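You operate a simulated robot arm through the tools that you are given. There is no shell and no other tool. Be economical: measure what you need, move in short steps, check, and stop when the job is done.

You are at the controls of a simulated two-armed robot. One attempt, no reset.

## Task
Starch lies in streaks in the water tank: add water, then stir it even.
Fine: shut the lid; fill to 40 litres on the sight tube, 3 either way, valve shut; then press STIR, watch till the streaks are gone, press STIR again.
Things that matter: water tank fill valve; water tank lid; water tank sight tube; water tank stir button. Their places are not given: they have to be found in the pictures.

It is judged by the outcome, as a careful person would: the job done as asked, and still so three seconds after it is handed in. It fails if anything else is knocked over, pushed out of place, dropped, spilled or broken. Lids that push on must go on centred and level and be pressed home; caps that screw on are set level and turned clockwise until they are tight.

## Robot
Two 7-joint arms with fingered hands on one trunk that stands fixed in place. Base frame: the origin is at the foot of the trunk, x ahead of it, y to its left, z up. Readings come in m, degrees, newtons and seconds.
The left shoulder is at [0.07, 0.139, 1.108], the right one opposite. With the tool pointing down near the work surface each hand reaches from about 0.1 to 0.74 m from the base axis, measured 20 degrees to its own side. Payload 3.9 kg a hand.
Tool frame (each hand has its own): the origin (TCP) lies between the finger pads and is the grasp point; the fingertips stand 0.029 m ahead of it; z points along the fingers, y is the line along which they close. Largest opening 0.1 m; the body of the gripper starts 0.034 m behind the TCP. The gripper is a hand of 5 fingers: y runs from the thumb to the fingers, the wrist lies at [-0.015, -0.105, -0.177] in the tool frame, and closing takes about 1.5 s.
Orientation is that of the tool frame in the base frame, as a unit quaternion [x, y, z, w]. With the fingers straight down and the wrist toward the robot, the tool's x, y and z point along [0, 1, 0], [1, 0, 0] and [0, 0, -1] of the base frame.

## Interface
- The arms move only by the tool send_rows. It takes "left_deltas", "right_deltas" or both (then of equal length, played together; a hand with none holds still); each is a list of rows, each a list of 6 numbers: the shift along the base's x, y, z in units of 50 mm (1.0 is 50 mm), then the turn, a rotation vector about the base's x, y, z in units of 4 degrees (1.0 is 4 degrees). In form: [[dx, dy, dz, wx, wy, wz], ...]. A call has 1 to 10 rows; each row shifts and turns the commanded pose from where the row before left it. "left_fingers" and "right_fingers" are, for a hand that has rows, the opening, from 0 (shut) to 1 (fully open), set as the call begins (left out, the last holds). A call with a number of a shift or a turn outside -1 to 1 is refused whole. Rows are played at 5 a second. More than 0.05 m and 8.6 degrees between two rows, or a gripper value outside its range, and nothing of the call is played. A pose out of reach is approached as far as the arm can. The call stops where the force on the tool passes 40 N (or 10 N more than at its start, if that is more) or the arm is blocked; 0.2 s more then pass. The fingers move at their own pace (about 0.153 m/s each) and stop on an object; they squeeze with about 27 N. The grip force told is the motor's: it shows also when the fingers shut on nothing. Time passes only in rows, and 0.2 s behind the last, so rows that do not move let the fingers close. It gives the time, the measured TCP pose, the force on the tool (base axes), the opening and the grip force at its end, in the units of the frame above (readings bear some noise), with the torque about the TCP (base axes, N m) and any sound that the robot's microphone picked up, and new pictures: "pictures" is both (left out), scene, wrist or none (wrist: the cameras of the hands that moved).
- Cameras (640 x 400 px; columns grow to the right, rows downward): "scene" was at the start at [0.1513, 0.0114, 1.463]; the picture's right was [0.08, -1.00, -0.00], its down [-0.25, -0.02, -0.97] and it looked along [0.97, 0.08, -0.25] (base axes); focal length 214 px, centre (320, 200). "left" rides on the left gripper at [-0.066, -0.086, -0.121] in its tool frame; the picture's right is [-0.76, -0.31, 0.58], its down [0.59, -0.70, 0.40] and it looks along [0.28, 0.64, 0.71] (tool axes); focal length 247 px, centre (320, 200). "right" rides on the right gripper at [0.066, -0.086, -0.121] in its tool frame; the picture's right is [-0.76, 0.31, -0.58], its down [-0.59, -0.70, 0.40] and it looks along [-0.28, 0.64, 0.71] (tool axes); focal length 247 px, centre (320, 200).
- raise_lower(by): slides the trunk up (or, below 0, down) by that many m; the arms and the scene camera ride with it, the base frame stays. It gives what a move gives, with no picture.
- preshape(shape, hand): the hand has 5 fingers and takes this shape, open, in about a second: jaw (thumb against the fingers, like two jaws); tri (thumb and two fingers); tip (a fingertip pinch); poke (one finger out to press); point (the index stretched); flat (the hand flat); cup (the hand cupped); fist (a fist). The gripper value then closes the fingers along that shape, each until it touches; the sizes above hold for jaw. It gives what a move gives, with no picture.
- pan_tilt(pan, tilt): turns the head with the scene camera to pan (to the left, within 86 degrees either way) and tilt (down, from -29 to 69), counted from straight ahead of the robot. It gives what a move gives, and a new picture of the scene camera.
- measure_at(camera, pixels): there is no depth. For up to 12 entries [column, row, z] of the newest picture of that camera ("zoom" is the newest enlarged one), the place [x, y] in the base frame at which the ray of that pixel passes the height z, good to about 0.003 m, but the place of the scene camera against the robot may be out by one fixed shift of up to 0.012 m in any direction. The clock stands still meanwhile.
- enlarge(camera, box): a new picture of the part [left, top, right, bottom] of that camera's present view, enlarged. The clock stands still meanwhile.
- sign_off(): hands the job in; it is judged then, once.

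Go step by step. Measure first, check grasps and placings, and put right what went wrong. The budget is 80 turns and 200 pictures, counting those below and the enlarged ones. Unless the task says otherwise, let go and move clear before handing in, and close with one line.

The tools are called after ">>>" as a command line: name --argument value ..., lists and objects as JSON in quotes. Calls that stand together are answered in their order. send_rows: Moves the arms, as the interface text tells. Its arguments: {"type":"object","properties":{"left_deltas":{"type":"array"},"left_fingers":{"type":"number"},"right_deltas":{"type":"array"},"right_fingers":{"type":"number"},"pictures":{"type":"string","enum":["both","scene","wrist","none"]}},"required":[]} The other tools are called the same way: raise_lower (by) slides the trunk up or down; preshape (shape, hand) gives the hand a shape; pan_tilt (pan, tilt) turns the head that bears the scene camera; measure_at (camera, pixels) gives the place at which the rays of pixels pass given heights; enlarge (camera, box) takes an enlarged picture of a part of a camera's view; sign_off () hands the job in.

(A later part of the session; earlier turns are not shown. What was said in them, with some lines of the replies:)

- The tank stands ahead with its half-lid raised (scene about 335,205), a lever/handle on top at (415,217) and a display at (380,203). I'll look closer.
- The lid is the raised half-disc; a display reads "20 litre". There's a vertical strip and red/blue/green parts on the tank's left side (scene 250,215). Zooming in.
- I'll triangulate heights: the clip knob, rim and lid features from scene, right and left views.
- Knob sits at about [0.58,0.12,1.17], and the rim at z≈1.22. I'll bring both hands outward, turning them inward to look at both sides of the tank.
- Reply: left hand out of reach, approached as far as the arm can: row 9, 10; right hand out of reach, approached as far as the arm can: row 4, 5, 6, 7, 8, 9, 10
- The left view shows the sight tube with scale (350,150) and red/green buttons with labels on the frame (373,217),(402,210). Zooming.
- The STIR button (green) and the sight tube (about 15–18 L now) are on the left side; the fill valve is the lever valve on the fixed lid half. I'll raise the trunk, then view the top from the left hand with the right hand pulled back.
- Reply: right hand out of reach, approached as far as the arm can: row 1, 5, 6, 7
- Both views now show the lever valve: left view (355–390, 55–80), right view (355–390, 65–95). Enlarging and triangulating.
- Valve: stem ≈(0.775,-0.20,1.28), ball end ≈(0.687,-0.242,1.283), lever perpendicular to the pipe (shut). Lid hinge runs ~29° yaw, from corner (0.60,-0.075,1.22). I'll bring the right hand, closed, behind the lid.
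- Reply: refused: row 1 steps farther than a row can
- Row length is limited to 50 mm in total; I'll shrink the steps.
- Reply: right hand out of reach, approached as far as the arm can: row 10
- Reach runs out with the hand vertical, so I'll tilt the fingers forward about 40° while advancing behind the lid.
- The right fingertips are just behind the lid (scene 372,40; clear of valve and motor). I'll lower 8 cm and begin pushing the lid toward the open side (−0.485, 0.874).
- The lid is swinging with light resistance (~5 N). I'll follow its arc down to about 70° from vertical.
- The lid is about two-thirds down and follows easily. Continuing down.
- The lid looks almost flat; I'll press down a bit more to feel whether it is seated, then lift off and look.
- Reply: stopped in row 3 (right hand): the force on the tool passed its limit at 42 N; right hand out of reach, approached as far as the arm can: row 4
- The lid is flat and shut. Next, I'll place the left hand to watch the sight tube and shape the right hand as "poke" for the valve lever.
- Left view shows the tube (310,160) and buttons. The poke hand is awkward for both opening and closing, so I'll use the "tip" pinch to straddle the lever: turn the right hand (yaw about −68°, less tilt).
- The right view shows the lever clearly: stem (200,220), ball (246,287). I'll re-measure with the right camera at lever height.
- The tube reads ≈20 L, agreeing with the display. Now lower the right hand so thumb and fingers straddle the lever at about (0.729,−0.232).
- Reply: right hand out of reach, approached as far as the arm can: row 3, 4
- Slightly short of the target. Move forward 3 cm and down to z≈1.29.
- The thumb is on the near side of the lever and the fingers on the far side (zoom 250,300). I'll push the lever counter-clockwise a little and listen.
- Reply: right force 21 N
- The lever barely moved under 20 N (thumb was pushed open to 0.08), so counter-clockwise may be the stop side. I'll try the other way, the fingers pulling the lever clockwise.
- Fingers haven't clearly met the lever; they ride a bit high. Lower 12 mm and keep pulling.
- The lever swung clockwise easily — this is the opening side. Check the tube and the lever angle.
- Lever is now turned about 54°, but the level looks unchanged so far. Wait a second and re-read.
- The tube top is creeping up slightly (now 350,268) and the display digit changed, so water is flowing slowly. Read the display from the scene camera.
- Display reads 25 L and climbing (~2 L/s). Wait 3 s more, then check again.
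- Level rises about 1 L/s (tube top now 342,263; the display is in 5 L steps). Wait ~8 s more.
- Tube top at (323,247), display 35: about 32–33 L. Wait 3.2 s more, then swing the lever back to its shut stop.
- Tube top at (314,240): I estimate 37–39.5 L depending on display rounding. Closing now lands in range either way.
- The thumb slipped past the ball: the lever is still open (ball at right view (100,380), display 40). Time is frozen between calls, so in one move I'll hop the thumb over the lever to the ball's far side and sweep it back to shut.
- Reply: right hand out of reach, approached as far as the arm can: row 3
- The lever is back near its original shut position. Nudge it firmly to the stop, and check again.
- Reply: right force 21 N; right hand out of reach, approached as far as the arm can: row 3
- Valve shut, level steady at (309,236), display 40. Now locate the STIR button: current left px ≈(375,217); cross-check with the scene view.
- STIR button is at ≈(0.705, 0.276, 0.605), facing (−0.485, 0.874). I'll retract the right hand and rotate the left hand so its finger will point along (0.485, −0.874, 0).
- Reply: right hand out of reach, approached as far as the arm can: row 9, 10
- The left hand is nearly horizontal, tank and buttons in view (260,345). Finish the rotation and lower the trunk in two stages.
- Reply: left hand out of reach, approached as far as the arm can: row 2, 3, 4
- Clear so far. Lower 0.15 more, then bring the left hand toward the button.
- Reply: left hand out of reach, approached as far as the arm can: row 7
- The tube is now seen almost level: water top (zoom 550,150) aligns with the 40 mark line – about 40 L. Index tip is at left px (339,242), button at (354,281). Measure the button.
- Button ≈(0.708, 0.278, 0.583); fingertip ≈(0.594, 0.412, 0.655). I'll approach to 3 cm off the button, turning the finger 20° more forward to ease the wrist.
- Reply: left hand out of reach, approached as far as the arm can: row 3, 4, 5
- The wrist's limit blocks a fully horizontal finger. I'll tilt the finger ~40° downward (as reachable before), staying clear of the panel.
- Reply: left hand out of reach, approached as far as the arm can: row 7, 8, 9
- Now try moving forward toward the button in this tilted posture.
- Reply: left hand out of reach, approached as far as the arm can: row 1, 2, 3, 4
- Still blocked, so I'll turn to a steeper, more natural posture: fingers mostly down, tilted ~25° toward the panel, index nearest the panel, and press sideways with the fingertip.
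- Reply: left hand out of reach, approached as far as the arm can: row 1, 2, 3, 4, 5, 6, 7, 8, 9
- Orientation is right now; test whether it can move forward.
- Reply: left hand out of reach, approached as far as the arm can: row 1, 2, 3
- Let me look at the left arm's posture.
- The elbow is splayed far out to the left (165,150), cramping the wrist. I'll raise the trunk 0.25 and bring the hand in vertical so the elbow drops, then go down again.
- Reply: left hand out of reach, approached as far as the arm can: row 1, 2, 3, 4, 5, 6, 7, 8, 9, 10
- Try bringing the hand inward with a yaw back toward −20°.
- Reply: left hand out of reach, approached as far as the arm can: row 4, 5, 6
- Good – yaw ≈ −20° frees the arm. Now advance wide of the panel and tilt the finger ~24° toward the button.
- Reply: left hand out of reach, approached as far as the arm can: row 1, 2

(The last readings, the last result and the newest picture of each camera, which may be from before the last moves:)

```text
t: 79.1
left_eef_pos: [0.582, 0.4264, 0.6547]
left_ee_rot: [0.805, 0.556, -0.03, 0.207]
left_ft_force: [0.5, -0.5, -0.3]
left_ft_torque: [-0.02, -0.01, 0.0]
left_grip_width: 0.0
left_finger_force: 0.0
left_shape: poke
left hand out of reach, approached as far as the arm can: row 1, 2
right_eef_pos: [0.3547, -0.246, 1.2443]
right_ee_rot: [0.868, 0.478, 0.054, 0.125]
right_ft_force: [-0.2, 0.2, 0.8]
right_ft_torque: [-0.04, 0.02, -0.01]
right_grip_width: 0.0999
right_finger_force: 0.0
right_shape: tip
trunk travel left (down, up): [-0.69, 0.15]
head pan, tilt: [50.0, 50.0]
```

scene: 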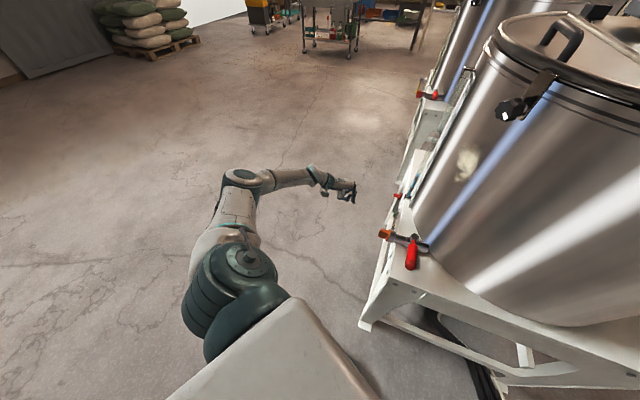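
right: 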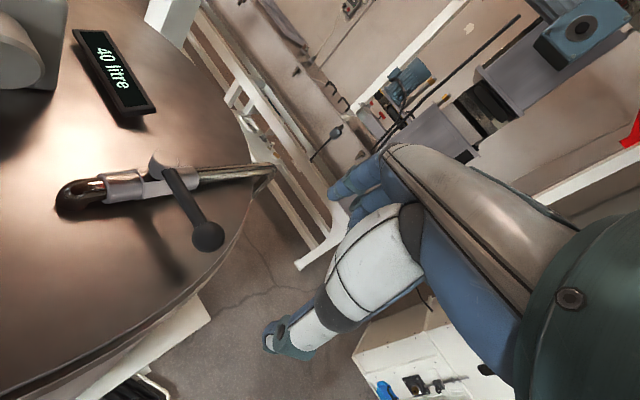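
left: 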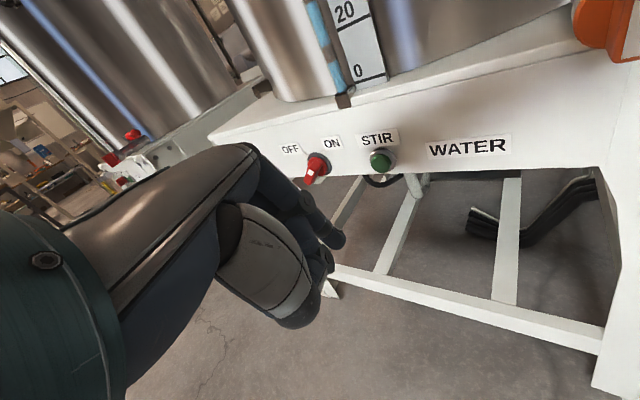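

The arm is comfortable now; button at left px (381,161). Advance to ~3.5 cm off the button.

>>> send_rows --left_deltas '[[0.5, -0.45, -0.25, 0, 0, 0], [0.5, -0.45, -0.25, 0, 0, 0], [0.5, -0.45, -0.25, 0, 0, 0], [0.5, -0.45, -0.25, 0, 0, 0]]'

>>> enlarge --camera "scene" --box '[320, 150, 480, 250]'

>>> enlarge --camera "left" --box '[240, 130, 480, 280]'

```text
t: 80.1
left_eef_pos: [0.6787, 0.3336, 0.6067]
left_ee_rot: [0.805, 0.556, -0.03, 0.206]
left_ft_force: [-0.1, -0.1, -0.2]
left_ft_torque: [0.0, 0.01, 0.01]
left_grip_width: 0.0003
left_finger_force: 0.1
left_shape: poke
left hand out of reach, approached as far as the arm can: row 4
right_eef_pos: [0.3547, -0.2473, 1.2426]
right_ee_rot: [0.868, 0.477, 0.054, 0.123]
right_ft_force: [0.2, -0.1, 0.0]
right_ft_torque: [0.0, 0.01, 0.01]
right_grip_width: 0.1
right_finger_force: 0.0
right_shape: tip
trunk travel left (down, up): [-0.69, 0.15]
head pan, tilt: [50.0, 50.0]
```

scene: 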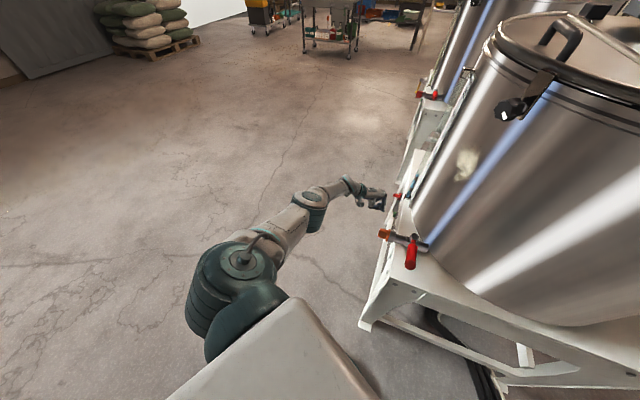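
left: 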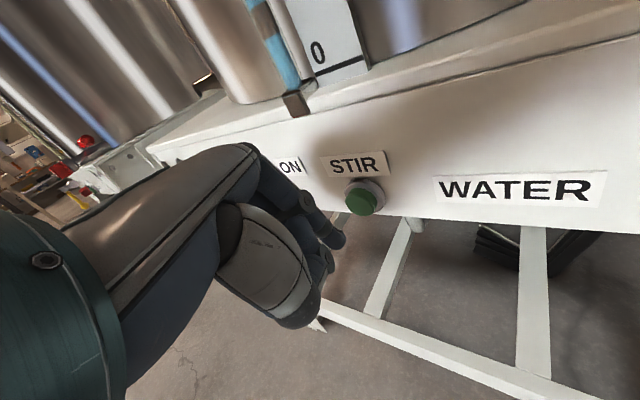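

```text
4.00 times, centred on (400, 200) of scene
```

zoom: 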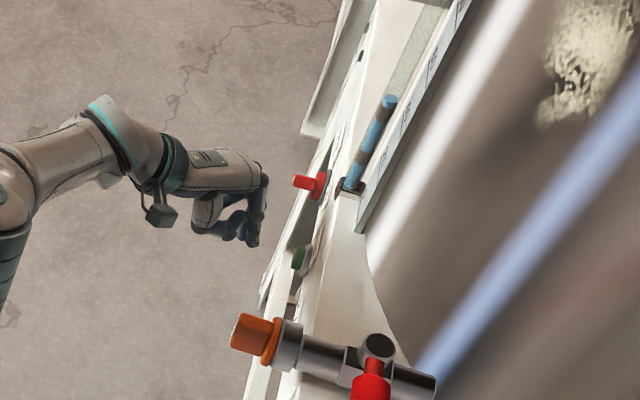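

```text
2.67 times, centred on (360, 205) of left
```

zoom: 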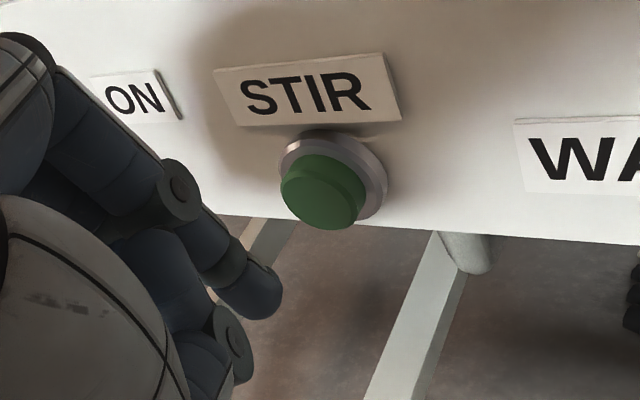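

Fingertip (343,240) is beside and slightly below the button (361,203). Measure both from this view.

>>> measure_at --camera "left" --pixels '[[361, 203, 0.575], [361, 203, 0.585], [361, 203, 0.595], [343, 240, 0.57], [343, 240, 0.58], [343, 240, 0.59]]'

>>> measure_at --camera "scene" --pixels '[[374, 214, 0.575], [374, 214, 0.595], [382, 209, 0.565], [382, 209, 0.585]]'

```text
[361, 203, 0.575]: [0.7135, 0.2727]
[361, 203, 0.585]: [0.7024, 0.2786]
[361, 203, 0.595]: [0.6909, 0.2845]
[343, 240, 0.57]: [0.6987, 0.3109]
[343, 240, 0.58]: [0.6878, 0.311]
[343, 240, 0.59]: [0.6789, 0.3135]
```

```text
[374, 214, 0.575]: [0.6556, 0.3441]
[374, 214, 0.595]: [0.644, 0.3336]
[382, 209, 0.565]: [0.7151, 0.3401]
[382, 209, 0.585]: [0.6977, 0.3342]
```

Aim is good: button is ~4 cm ahead along the panel normal. Lower the trunk 6 cm for reach (compensating with the hand), then press gently.

>>> raise_lower --by -0.06

>>> send_rows --left_deltas '[[0, 0, 0.6, 0, 0, 0], [0, 0, 0.7, 0, 0, 0], [0.2, -0.3, 0, 0, 0, 0], [0.1, -0.2, 0, 0, 0, 0]]'

>>> enlarge --camera "left" --box '[240, 130, 480, 280]'

>>> enlarge --camera "scene" --box '[320, 150, 480, 250]'

```text
t: 81.1
left_eef_pos: [0.6789, 0.3347, 0.5472]
left_ee_rot: [0.805, 0.556, -0.032, 0.207]
left_ft_force: [-0.5, -0.7, 0.2]
left_ft_torque: [-0.02, -0.01, 0.03]
left_grip_width: 0.0001
left_finger_force: 0.0
left_shape: poke
right_eef_pos: [0.3528, -0.2446, 1.1832]
right_ee_rot: [0.868, 0.478, 0.054, 0.125]
right_ft_force: [-0.3, 0.1, -0.7]
right_ft_torque: [0.04, 0.02, -0.02]
right_grip_width: 0.1
right_finger_force: 0.1
right_shape: tip
trunk travel left (down, up): [-0.63, 0.21]
head pan, tilt: [50.0, 50.0]
```

```text
t: 82.1
left_eef_pos: [0.6939, 0.3114, 0.6112]
left_ee_rot: [0.804, 0.556, -0.031, 0.207]
left_ft_force: [0.4, 0.6, 0.1]
left_ft_torque: [0.0, 0.02, 0.0]
left_grip_width: 0.0001
left_finger_force: 0.1
left_shape: poke
right_eef_pos: [0.3539, -0.2464, 1.1832]
right_ee_rot: [0.868, 0.477, 0.054, 0.125]
right_ft_force: [0.1, 0.1, 0.7]
right_ft_torque: [0.01, 0.0, -0.02]
right_grip_width: 0.0999
right_finger_force: 0.0
right_shape: tip
trunk travel left (down, up): [-0.63, 0.21]
head pan, tilt: [50.0, 50.0]
```

scene: 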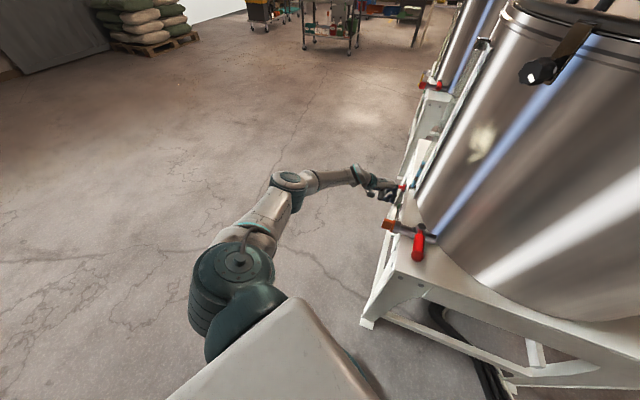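
left: 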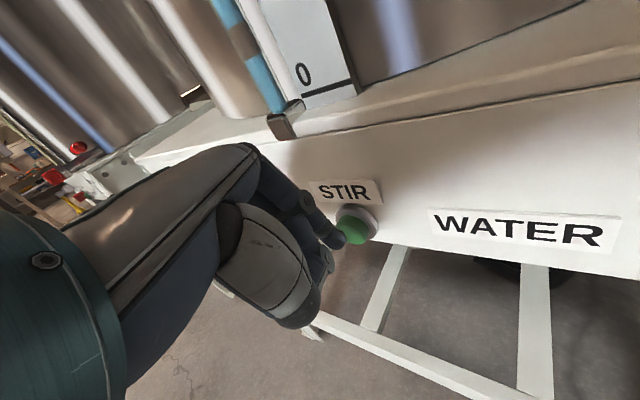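

```text
2.67 times, centred on (360, 205) of left
```

zoom: 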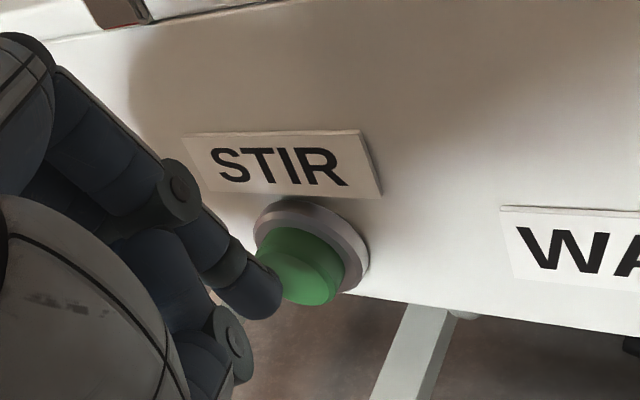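

```text
4.00 times, centred on (400, 200) of scene
```

zoom: 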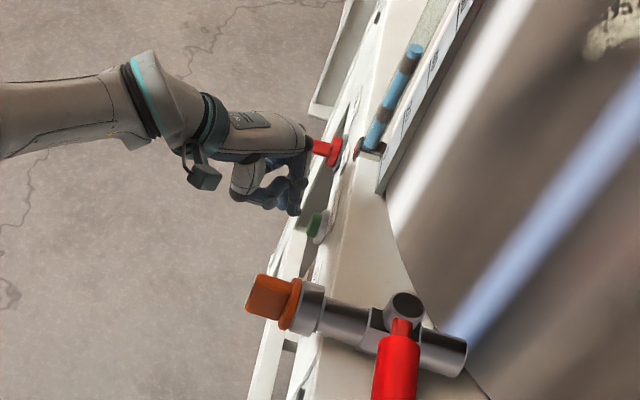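

Fingertip is right at the button's face; the hand passes near the red switch, so I'll bias slightly away from it (toward the robot) and press in small steps.

>>> send_rows --left_deltas '[[0.01, -0.2, 0, 0, 0, 0], [0.08, -0.14, 0, 0, 0, 0]]' --pictures "wrist"

>>> enlarge --camera "left" --box '[240, 130, 480, 280]'

>>> enlarge --camera "scene" --box '[320, 150, 480, 250]'

```text
t: 82.7
left_eef_pos: [0.6988, 0.293, 0.6127]
left_ee_rot: [0.805, 0.555, -0.031, 0.206]
left_ft_force: [-0.1, 0.4, 0.8]
left_ft_torque: [0.0, -0.01, 0.03]
left_grip_width: 0.0
left_finger_force: 0.1
left_shape: poke
right_eef_pos: [0.3542, -0.2462, 1.1832]
right_ee_rot: [0.868, 0.477, 0.054, 0.126]
right_ft_force: [-0.3, 0.9, 0.0]
right_ft_torque: [0.0, 0.01, -0.03]
right_grip_width: 0.1001
right_finger_force: 0.0
right_shape: tip
trunk travel left (down, up): [-0.63, 0.21]
head pan, tilt: [50.0, 50.0]
```

left: 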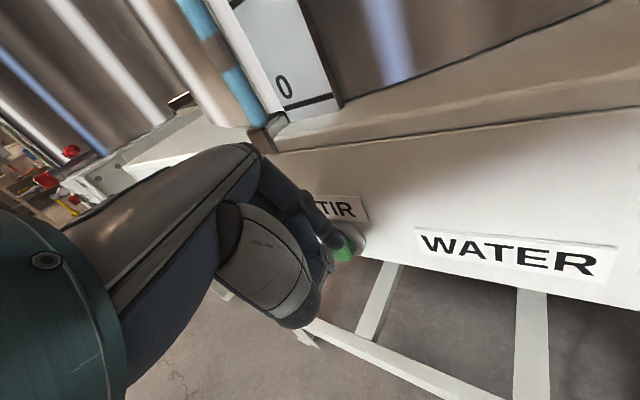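

```text
2.67 times, centred on (360, 205) of left
```

zoom: 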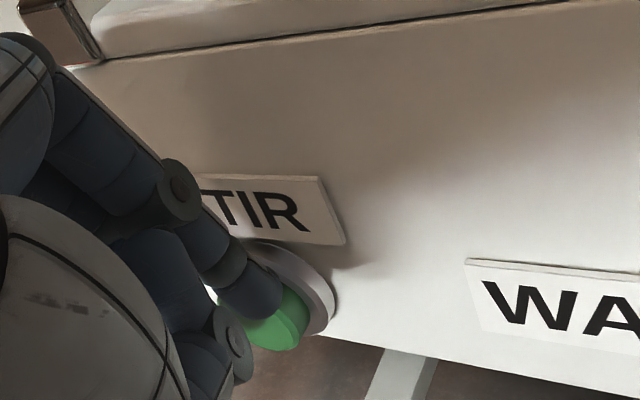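

```text
4.00 times, centred on (400, 200) of scene
```

zoom: 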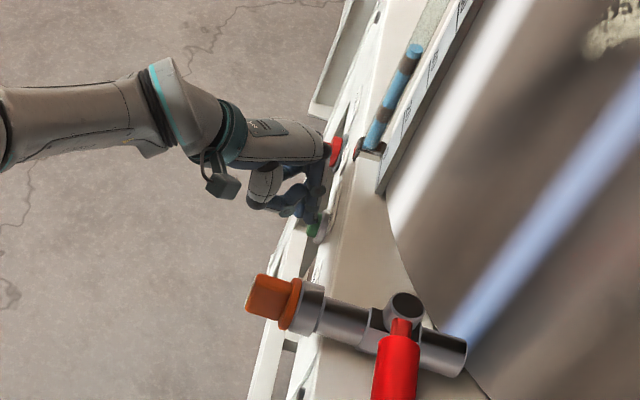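

No contact force yet; the finger overlaps the upper-left of the button. Shift slightly toward the robot/down and keep pressing.

>>> send_rows --left_deltas '[[-0.02, -0.18, -0.1, 0, 0, 0], [0.08, -0.14, 0, 0, 0, 0]]' --pictures "wrist"

>>> enlarge --camera "left" --box '[240, 130, 480, 280]'

```text
t: 83.3
left_eef_pos: [0.701, 0.28, 0.6067]
left_ee_rot: [0.804, 0.557, -0.03, 0.206]
left_ft_force: [-3.7, 7.9, 1.7]
left_ft_torque: [0.13, 0.09, 0.07]
left_grip_width: 0.0
left_finger_force: 0.1
left_shape: poke
right_eef_pos: [0.3528, -0.2455, 1.1841]
right_ee_rot: [0.868, 0.478, 0.054, 0.126]
right_ft_force: [0.1, 0.3, 0.1]
right_ft_torque: [-0.02, -0.01, -0.03]
right_grip_width: 0.1
right_finger_force: 0.1
right_shape: tip
trunk travel left (down, up): [-0.63, 0.21]
head pan, tilt: [50.0, 50.0]
heard: click
```

left: 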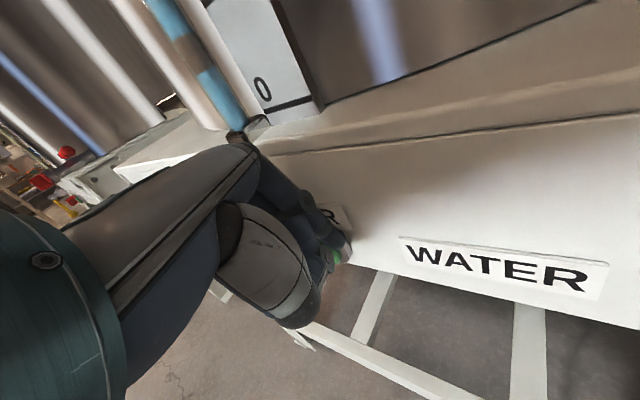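

```text
2.67 times, centred on (360, 205) of left
```

zoom: 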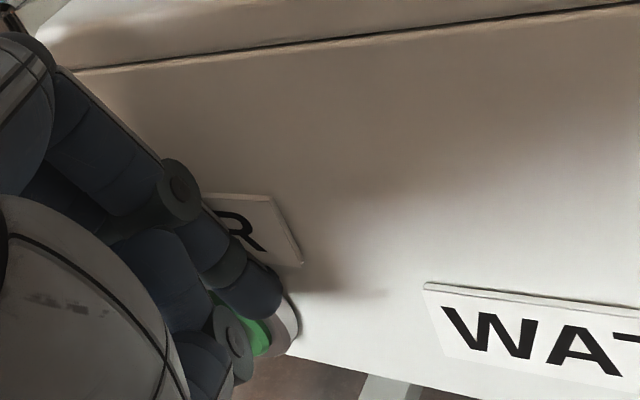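

A click at 8 N: pressed once. Back off along the same line and see whether the stirrer runs.

>>> send_rows --left_deltas '[[-0.08, 0.14, 0, 0, 0, 0], [0.02, 0.18, 0.1, 0, 0, 0], [-0.08, 0.14, 0, 0, 0, 0], [-0.1, 0.25, 0, 0, 0, 0], [-0.2, 0.35, 0, 0, 0, 0]]'

>>> enlarge --camera "left" --box '[200, 0, 480, 260]'

>>> enlarge --camera "scene" --box '[320, 100, 480, 220]'

```text
t: 84.5
left_eef_pos: [0.6803, 0.3308, 0.612]
left_ee_rot: [0.805, 0.555, -0.031, 0.206]
left_ft_force: [-0.3, 0.0, -0.6]
left_ft_torque: [0.0, -0.01, -0.01]
left_grip_width: 0.0
left_finger_force: 0.0
left_shape: poke
right_eef_pos: [0.3532, -0.2467, 1.1843]
right_ee_rot: [0.868, 0.478, 0.054, 0.125]
right_ft_force: [-0.3, -0.9, -0.3]
right_ft_torque: [0.02, 0.0, 0.01]
right_grip_width: 0.0996
right_finger_force: 0.1
right_shape: tip
trunk travel left (down, up): [-0.63, 0.21]
head pan, tilt: [50.0, 50.0]
```

scene: 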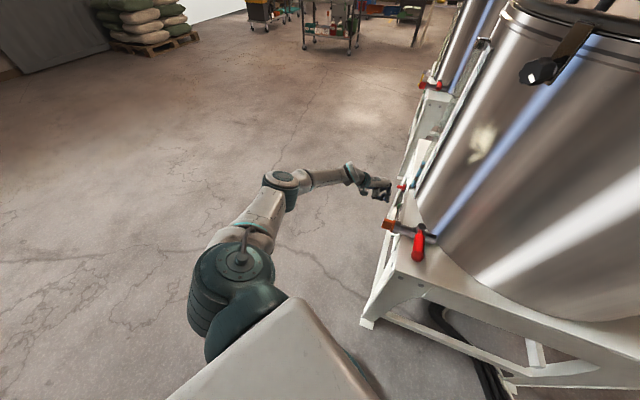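
left: 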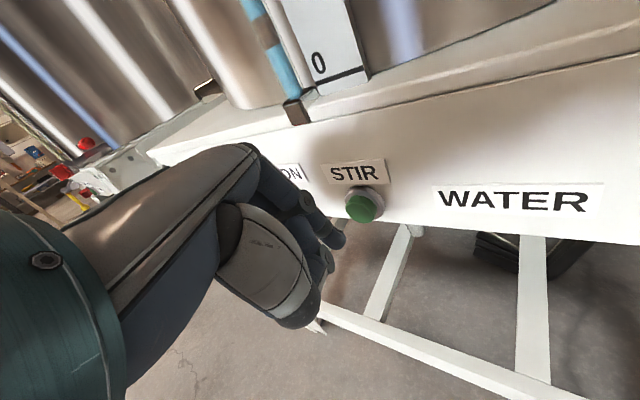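

```text
1.54 times, centred on (340, 130) of left
```

zoom: 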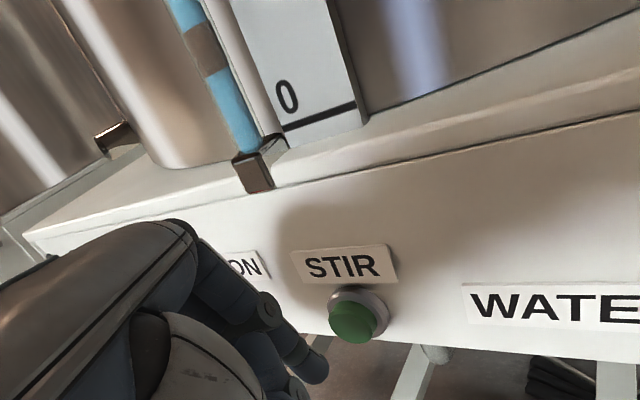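

```text
3.33 times, centred on (400, 160) of scene
```

zoom: 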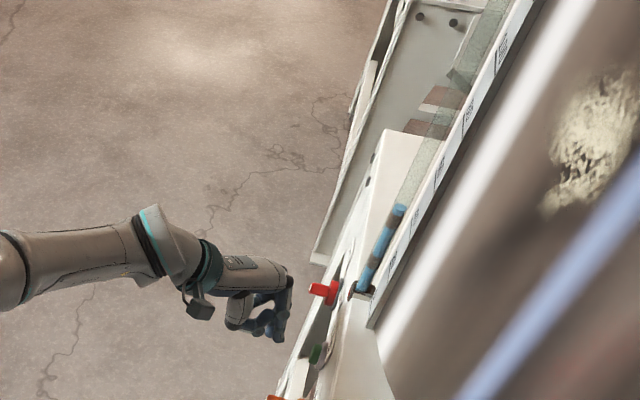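

Brown bands in the sight tube (left px 265,35) show the streaks. Wait a little and compare.

>>> send_rows --left_deltas '[[0, 0, 0, 0, 0, 0], [0, 0, 0, 0, 0, 0], [0, 0, 0, 0, 0, 0], [0, 0, 0, 0, 0, 0], [0, 0, 0, 0, 0, 0], [0, 0, 0, 0, 0, 0], [0, 0, 0, 0, 0, 0], [0, 0, 0, 0, 0, 0], [0, 0, 0, 0, 0, 0], [0, 0, 0, 0, 0, 0]]' --pictures "none"

>>> enlarge --camera "scene" --box '[390, 130, 450, 190]'

>>> enlarge --camera "left" --box '[200, 0, 480, 260]'

```text
t: 86.7
left_eef_pos: [0.6812, 0.3308, 0.6121]
left_ee_rot: [0.805, 0.555, -0.032, 0.206]
left_ft_force: [0.4, 0.8, -0.2]
left_ft_torque: [-0.02, 0.0, 0.0]
left_grip_width: 0.0
left_finger_force: 0.0
left_shape: poke
right_eef_pos: [0.3535, -0.2468, 1.1838]
right_ee_rot: [0.868, 0.477, 0.054, 0.126]
right_ft_force: [0.0, 0.0, -0.5]
right_ft_torque: [0.05, -0.03, 0.01]
right_grip_width: 0.1001
right_finger_force: 0.1
right_shape: tip
trunk travel left (down, up): [-0.63, 0.21]
head pan, tilt: [50.0, 50.0]
```

```text
6.67 times, centred on (420, 160) of scene
```

zoom: 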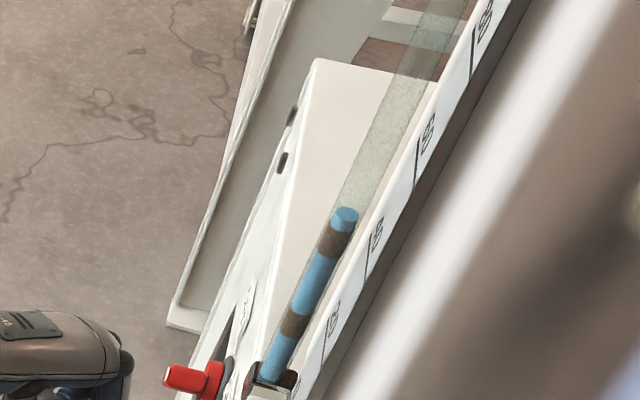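

```text
1.54 times, centred on (340, 130) of left
```

zoom: 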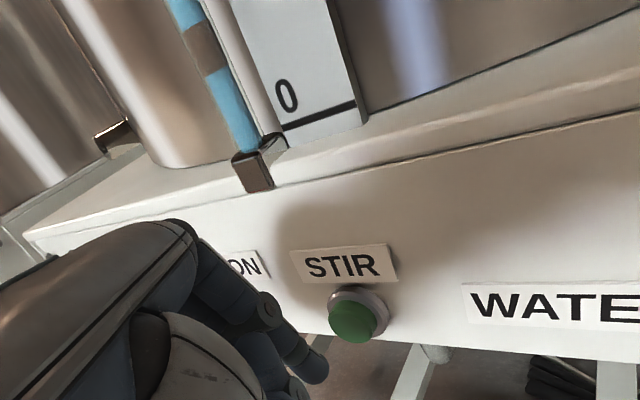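

Two brown bands remain in the tube (scene zoom 330,240 and 295,320). Wait ~4 s more and compare.

>>> send_rows --left_deltas '[[0, 0, 0, 0, 0, 0], [0, 0, 0, 0, 0, 0], [0, 0, 0, 0, 0, 0], [0, 0, 0, 0, 0, 0], [0, 0, 0, 0, 0, 0], [0, 0, 0, 0, 0, 0], [0, 0, 0, 0, 0, 0], [0, 0, 0, 0, 0, 0], [0, 0, 0, 0, 0, 0], [0, 0, 0, 0, 0, 0]]' --pictures "none"

>>> send_rows --left_deltas '[[0, 0, 0, 0, 0, 0], [0, 0, 0, 0, 0, 0], [0, 0, 0, 0, 0, 0], [0, 0, 0, 0, 0, 0], [0, 0, 0, 0, 0, 0], [0, 0, 0, 0, 0, 0], [0, 0, 0, 0, 0, 0], [0, 0, 0, 0, 0, 0], [0, 0, 0, 0, 0, 0], [0, 0, 0, 0, 0, 0]]' --pictures "none"

>>> enlarge --camera "scene" --box '[390, 130, 450, 190]'

```text
t: 88.9
left_eef_pos: [0.6804, 0.331, 0.6123]
left_ee_rot: [0.805, 0.555, -0.032, 0.206]
left_ft_force: [0.3, -0.1, 0.5]
left_ft_torque: [0.02, 0.0, 0.01]
left_grip_width: 0.0001
left_finger_force: 0.0
left_shape: poke
right_eef_pos: [0.3541, -0.2468, 1.1845]
right_ee_rot: [0.868, 0.478, 0.054, 0.125]
right_ft_force: [0.3, 0.3, 0.1]
right_ft_torque: [-0.05, -0.03, -0.03]
right_grip_width: 0.0999
right_finger_force: 0.1
right_shape: tip
trunk travel left (down, up): [-0.63, 0.21]
head pan, tilt: [50.0, 50.0]
```

```text
t: 91.1
left_eef_pos: [0.6811, 0.3315, 0.6121]
left_ee_rot: [0.805, 0.555, -0.032, 0.206]
left_ft_force: [-0.1, -0.1, -0.4]
left_ft_torque: [-0.03, -0.01, -0.01]
left_grip_width: 0.0002
left_finger_force: 0.0
left_shape: poke
right_eef_pos: [0.3531, -0.2462, 1.1846]
right_ee_rot: [0.869, 0.477, 0.053, 0.125]
right_ft_force: [-0.1, -0.1, 1.1]
right_ft_torque: [-0.06, -0.02, -0.02]
right_grip_width: 0.1
right_finger_force: 0.0
right_shape: tip
trunk travel left (down, up): [-0.63, 0.21]
head pan, tilt: [50.0, 50.0]
```

```text
6.67 times, centred on (420, 160) of scene
```

zoom: 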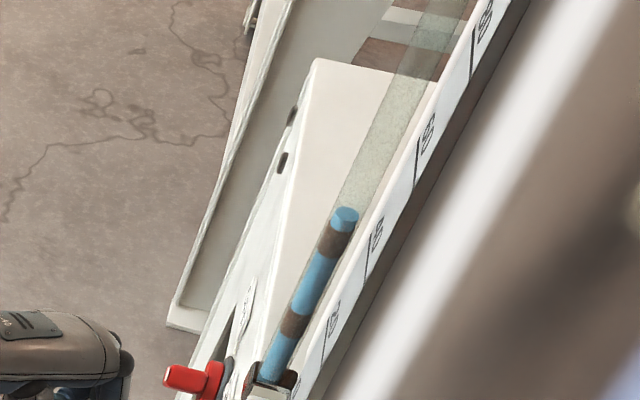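

No change yet. Check the motor/lid on top of the tank for signs of running.

>>> pan_tilt --pan 5 --tilt 25

>>> enlarge --camera "scene" --box '[220, 100, 480, 260]'

```text
t: 92.2
left_eef_pos: [0.6813, 0.3304, 0.6125]
left_ee_rot: [0.805, 0.556, -0.031, 0.205]
left_ft_force: [0.6, 0.7, 0.1]
left_ft_torque: [0.02, 0.0, -0.02]
left_grip_width: 0.0
left_finger_force: 0.0
left_shape: poke
right_eef_pos: [0.3528, -0.2468, 1.1847]
right_ee_rot: [0.868, 0.477, 0.055, 0.125]
right_ft_force: [0.0, -0.6, -0.7]
right_ft_torque: [0.0, 0.03, -0.01]
right_grip_width: 0.0999
right_finger_force: 0.1
right_shape: tip
trunk travel left (down, up): [-0.63, 0.21]
head pan, tilt: [5.0, 25.0]
```

scene: 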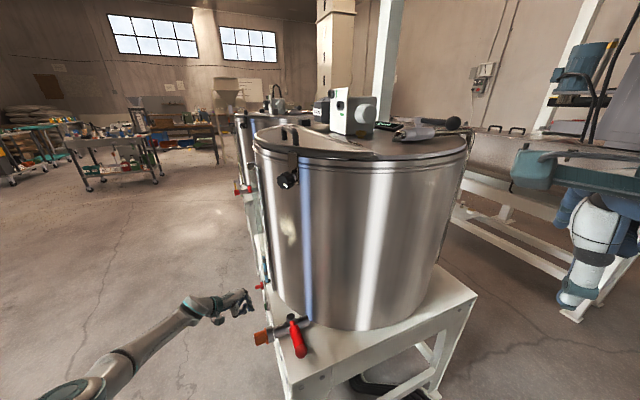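

```text
2.46 times, centred on (350, 180) of scene
```

zoom: 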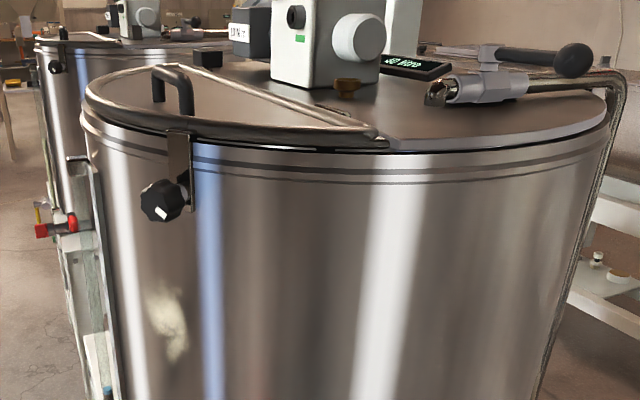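

The lid looks flush. Keep waiting and compare the tube band in the left view.

>>> send_rows --left_deltas '[[0, 0, 0, 0, 0, 0], [0, 0, 0, 0, 0, 0], [0, 0, 0, 0, 0, 0], [0, 0, 0, 0, 0, 0], [0, 0, 0, 0, 0, 0], [0, 0, 0, 0, 0, 0], [0, 0, 0, 0, 0, 0], [0, 0, 0, 0, 0, 0], [0, 0, 0, 0, 0, 0], [0, 0, 0, 0, 0, 0]]' --pictures "none"

>>> send_rows --left_deltas '[[0, 0, 0, 0, 0, 0], [0, 0, 0, 0, 0, 0], [0, 0, 0, 0, 0, 0], [0, 0, 0, 0, 0, 0], [0, 0, 0, 0, 0, 0], [0, 0, 0, 0, 0, 0], [0, 0, 0, 0, 0, 0], [0, 0, 0, 0, 0, 0], [0, 0, 0, 0, 0, 0], [0, 0, 0, 0, 0, 0]]' --pictures "none"

>>> send_rows --left_deltas '[[0, 0, 0, 0, 0, 0], [0, 0, 0, 0, 0, 0], [0, 0, 0, 0, 0, 0], [0, 0, 0, 0, 0, 0], [0, 0, 0, 0, 0, 0], [0, 0, 0, 0, 0, 0], [0, 0, 0, 0, 0, 0], [0, 0, 0, 0, 0, 0], [0, 0, 0, 0, 0, 0], [0, 0, 0, 0, 0, 0]]' --pictures "none"

>>> enlarge --camera "left" --box '[200, 0, 480, 260]'

>>> enlarge --camera "scene" --box '[250, 120, 330, 170]'

```text
t: 94.4
left_eef_pos: [0.6802, 0.3291, 0.6127]
left_ee_rot: [0.805, 0.556, -0.031, 0.206]
left_ft_force: [-0.3, -0.2, 0.4]
left_ft_torque: [0.02, -0.02, 0.01]
left_grip_width: 0.0
left_finger_force: 0.1
left_shape: poke
right_eef_pos: [0.3541, -0.2464, 1.1845]
right_ee_rot: [0.868, 0.477, 0.054, 0.125]
right_ft_force: [0.6, -0.1, -0.2]
right_ft_torque: [-0.03, -0.03, -0.03]
right_grip_width: 0.1001
right_finger_force: 0.0
right_shape: tip
trunk travel left (down, up): [-0.63, 0.21]
head pan, tilt: [5.0, 25.0]
```

```text
t: 96.6
left_eef_pos: [0.6802, 0.3304, 0.6127]
left_ee_rot: [0.805, 0.555, -0.031, 0.206]
left_ft_force: [-0.2, -0.7, 0.7]
left_ft_torque: [-0.01, 0.03, -0.02]
left_grip_width: 0.0
left_finger_force: 0.0
left_shape: poke
right_eef_pos: [0.353, -0.2459, 1.1839]
right_ee_rot: [0.868, 0.477, 0.054, 0.125]
right_ft_force: [-0.7, -0.3, -0.3]
right_ft_torque: [0.01, 0.02, 0.01]
right_grip_width: 0.1001
right_finger_force: 0.1
right_shape: tip
trunk travel left (down, up): [-0.63, 0.21]
head pan, tilt: [5.0, 25.0]
```

```text
t: 98.8
left_eef_pos: [0.6814, 0.3308, 0.612]
left_ee_rot: [0.805, 0.556, -0.031, 0.206]
left_ft_force: [0.2, 0.7, -0.3]
left_ft_torque: [-0.01, 0.01, -0.02]
left_grip_width: 0.0
left_finger_force: 0.1
left_shape: poke
right_eef_pos: [0.3541, -0.2466, 1.1841]
right_ee_rot: [0.868, 0.477, 0.054, 0.125]
right_ft_force: [0.0, -0.5, -0.3]
right_ft_torque: [0.0, -0.01, 0.0]
right_grip_width: 0.1
right_finger_force: 0.0
right_shape: tip
trunk travel left (down, up): [-0.63, 0.21]
head pan, tilt: [5.0, 25.0]
```

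```text
1.54 times, centred on (340, 130) of left
```

zoom: 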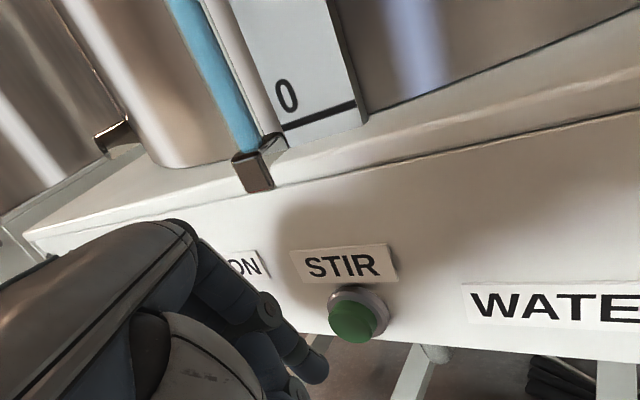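

```text
8.00 times, centred on (290, 145) of scene
```

zoom: 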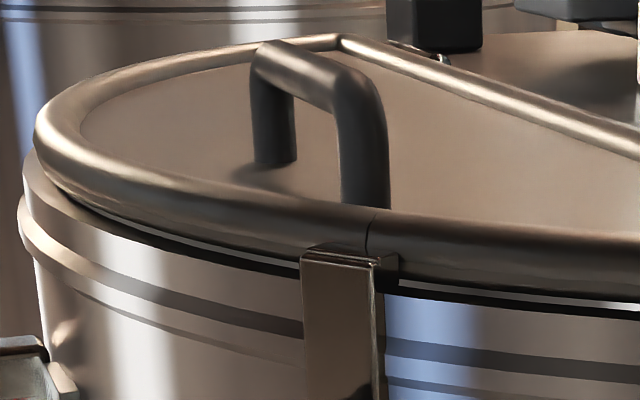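

The band in the tube is gone (left zoom 215,70 is clear blue). Verify the upper part, then press STIR again.

>>> pan_tilt --pan 50 --tilt 50

>>> enlarge --camera "scene" --box '[390, 130, 450, 190]'

```text
t: 99.9
left_eef_pos: [0.6813, 0.3293, 0.6128]
left_ee_rot: [0.805, 0.555, -0.031, 0.205]
left_ft_force: [-0.7, -0.2, 0.4]
left_ft_torque: [0.01, -0.02, -0.01]
left_grip_width: 0.0
left_finger_force: 0.1
left_shape: poke
right_eef_pos: [0.3536, -0.2447, 1.1848]
right_ee_rot: [0.868, 0.477, 0.054, 0.125]
right_ft_force: [-0.2, -0.2, -0.9]
right_ft_torque: [0.02, 0.01, -0.04]
right_grip_width: 0.1001
right_finger_force: 0.0
right_shape: tip
trunk travel left (down, up): [-0.63, 0.21]
head pan, tilt: [50.0, 50.0]
```

scene: 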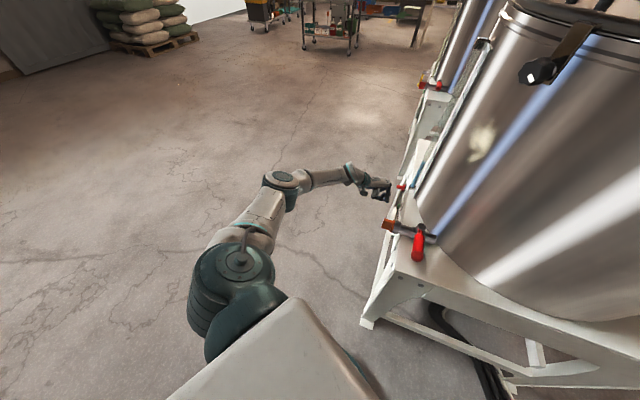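

```text
6.67 times, centred on (420, 160) of scene
```

zoom: 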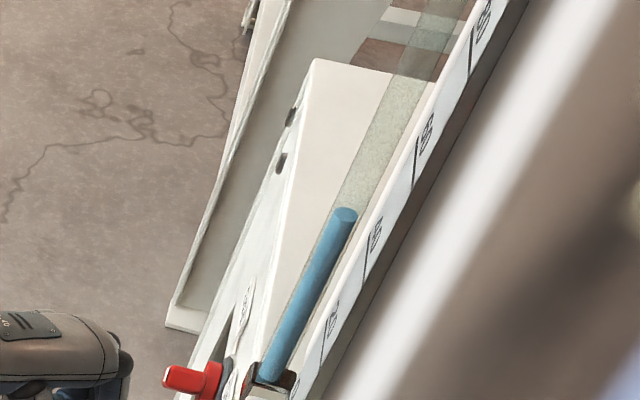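

The tube is evenly blue: streaks gone. Repeat the exact press path and then back off.

>>> send_rows --left_deltas '[[0.2, -0.35, 0, 0, 0, 0], [0.1, -0.25, 0, 0, 0, 0], [0.08, -0.14, 0, 0, 0, 0], [-0.02, -0.18, -0.1, 0, 0, 0], [0.08, -0.14, 0, 0, 0, 0]]' --pictures "none"

```text
t: 101.1
left_eef_pos: [0.7017, 0.2805, 0.6081]
left_ee_rot: [0.805, 0.556, -0.031, 0.206]
left_ft_force: [-4.8, 6.2, 0.6]
left_ft_torque: [0.13, 0.1, 0.05]
left_grip_width: 0.0
left_finger_force: 0.0
left_shape: poke
right_eef_pos: [0.3535, -0.2451, 1.1846]
right_ee_rot: [0.868, 0.478, 0.053, 0.125]
right_ft_force: [0.4, -0.7, 0.4]
right_ft_torque: [0.0, -0.04, 0.02]
right_grip_width: 0.1001
right_finger_force: 0.0
right_shape: tip
trunk travel left (down, up): [-0.63, 0.21]
head pan, tilt: [50.0, 50.0]
heard: click
```

One click again. Back away clear of the panel and take final checks.

>>> send_rows --left_deltas '[[-0.08, 0.14, 0, 0, 0, 0], [0.02, 0.18, 0.1, 0, 0, 0], [-0.08, 0.14, 0, 0, 0, 0], [-0.1, 0.25, 0, 0, 0, 0], [-0.3, 0.5, 0, 0, 0, 0], [-0.4, 0.6, 0, 0, 0, 0], [-0.4, 0.6, 0, 0, 0, 0]]'

>>> enlarge --camera "left" --box '[240, 0, 480, 200]'

>>> pan_tilt --pan 5 --tilt 25

>>> enlarge --camera "scene" --box '[220, 100, 480, 260]'

```text
t: 102.7
left_eef_pos: [0.6337, 0.3985, 0.6147]
left_ee_rot: [0.805, 0.555, -0.03, 0.207]
left_ft_force: [-0.1, -0.4, 0.0]
left_ft_torque: [0.0, -0.02, 0.01]
left_grip_width: 0.0002
left_finger_force: 0.2
left_shape: poke
right_eef_pos: [0.3542, -0.246, 1.1834]
right_ee_rot: [0.868, 0.477, 0.054, 0.124]
right_ft_force: [0.1, 0.9, 1.1]
right_ft_torque: [-0.01, -0.01, 0.0]
right_grip_width: 0.0995
right_finger_force: 0.0
right_shape: tip
trunk travel left (down, up): [-0.63, 0.21]
head pan, tilt: [50.0, 50.0]
```

scene: 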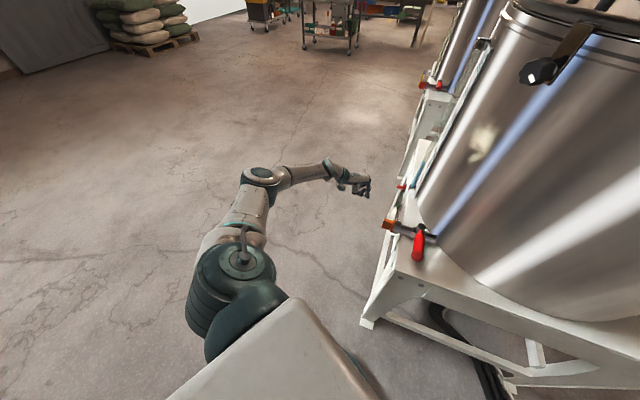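
left: 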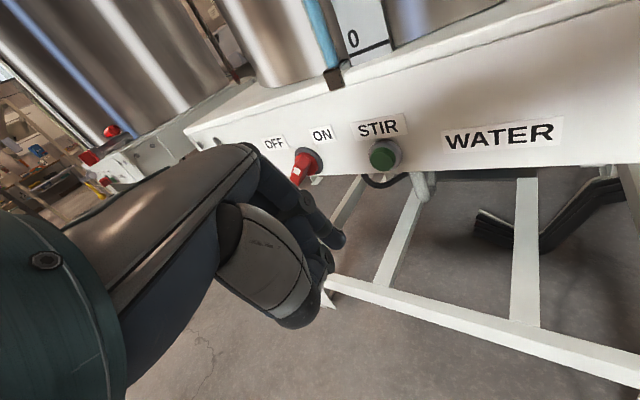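

```text
2.00 times, centred on (360, 100) of left
```

zoom: 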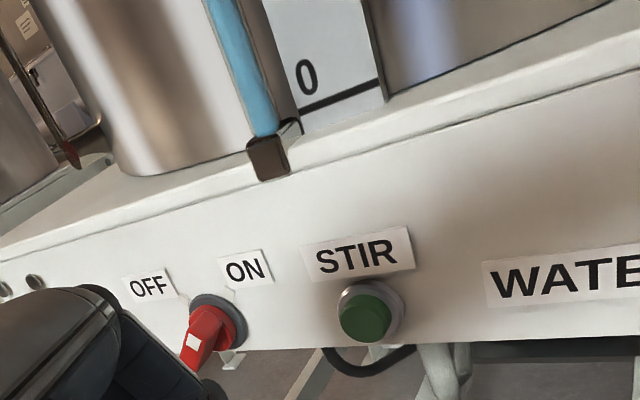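

```text
t: 103.8
left_eef_pos: [0.6345, 0.3979, 0.6155]
left_ee_rot: [0.805, 0.555, -0.031, 0.207]
left_ft_force: [0.1, 0.2, 0.0]
left_ft_torque: [-0.01, -0.01, 0.0]
left_grip_width: 0.0
left_finger_force: 0.1
left_shape: poke
right_eef_pos: [0.3533, -0.2461, 1.1817]
right_ee_rot: [0.868, 0.477, 0.053, 0.125]
right_ft_force: [0.0, 0.0, -0.2]
right_ft_torque: [0.04, 0.02, -0.01]
right_grip_width: 0.1002
right_finger_force: 0.1
right_shape: tip
trunk travel left (down, up): [-0.63, 0.21]
head pan, tilt: [5.0, 25.0]
```

scene: 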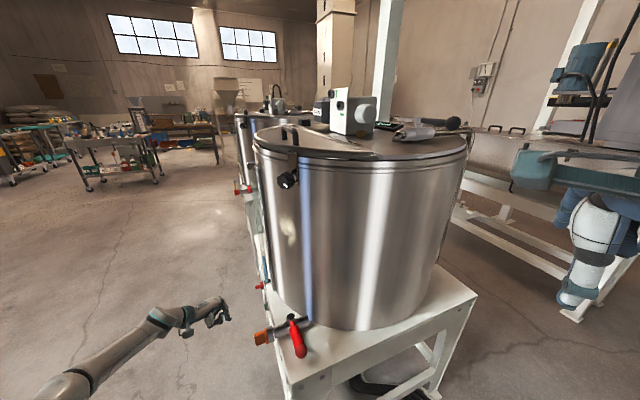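

```text
2.46 times, centred on (350, 180) of scene
```

zoom: 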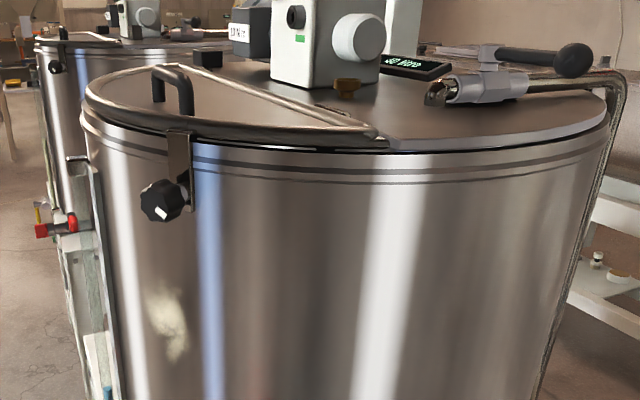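

The lid is shut, the valve lever is at its shut stop, the display reads 40 litre, the tube is an even blue, and both hands are clear. Handing in.

>>> sign_off

```text
The job is handed in.
```

The job is handed in: lid shut, tank filled to about 40 litres with the valve shut, and STIR pressed on, then off once the streaks in the sight tube were gone.
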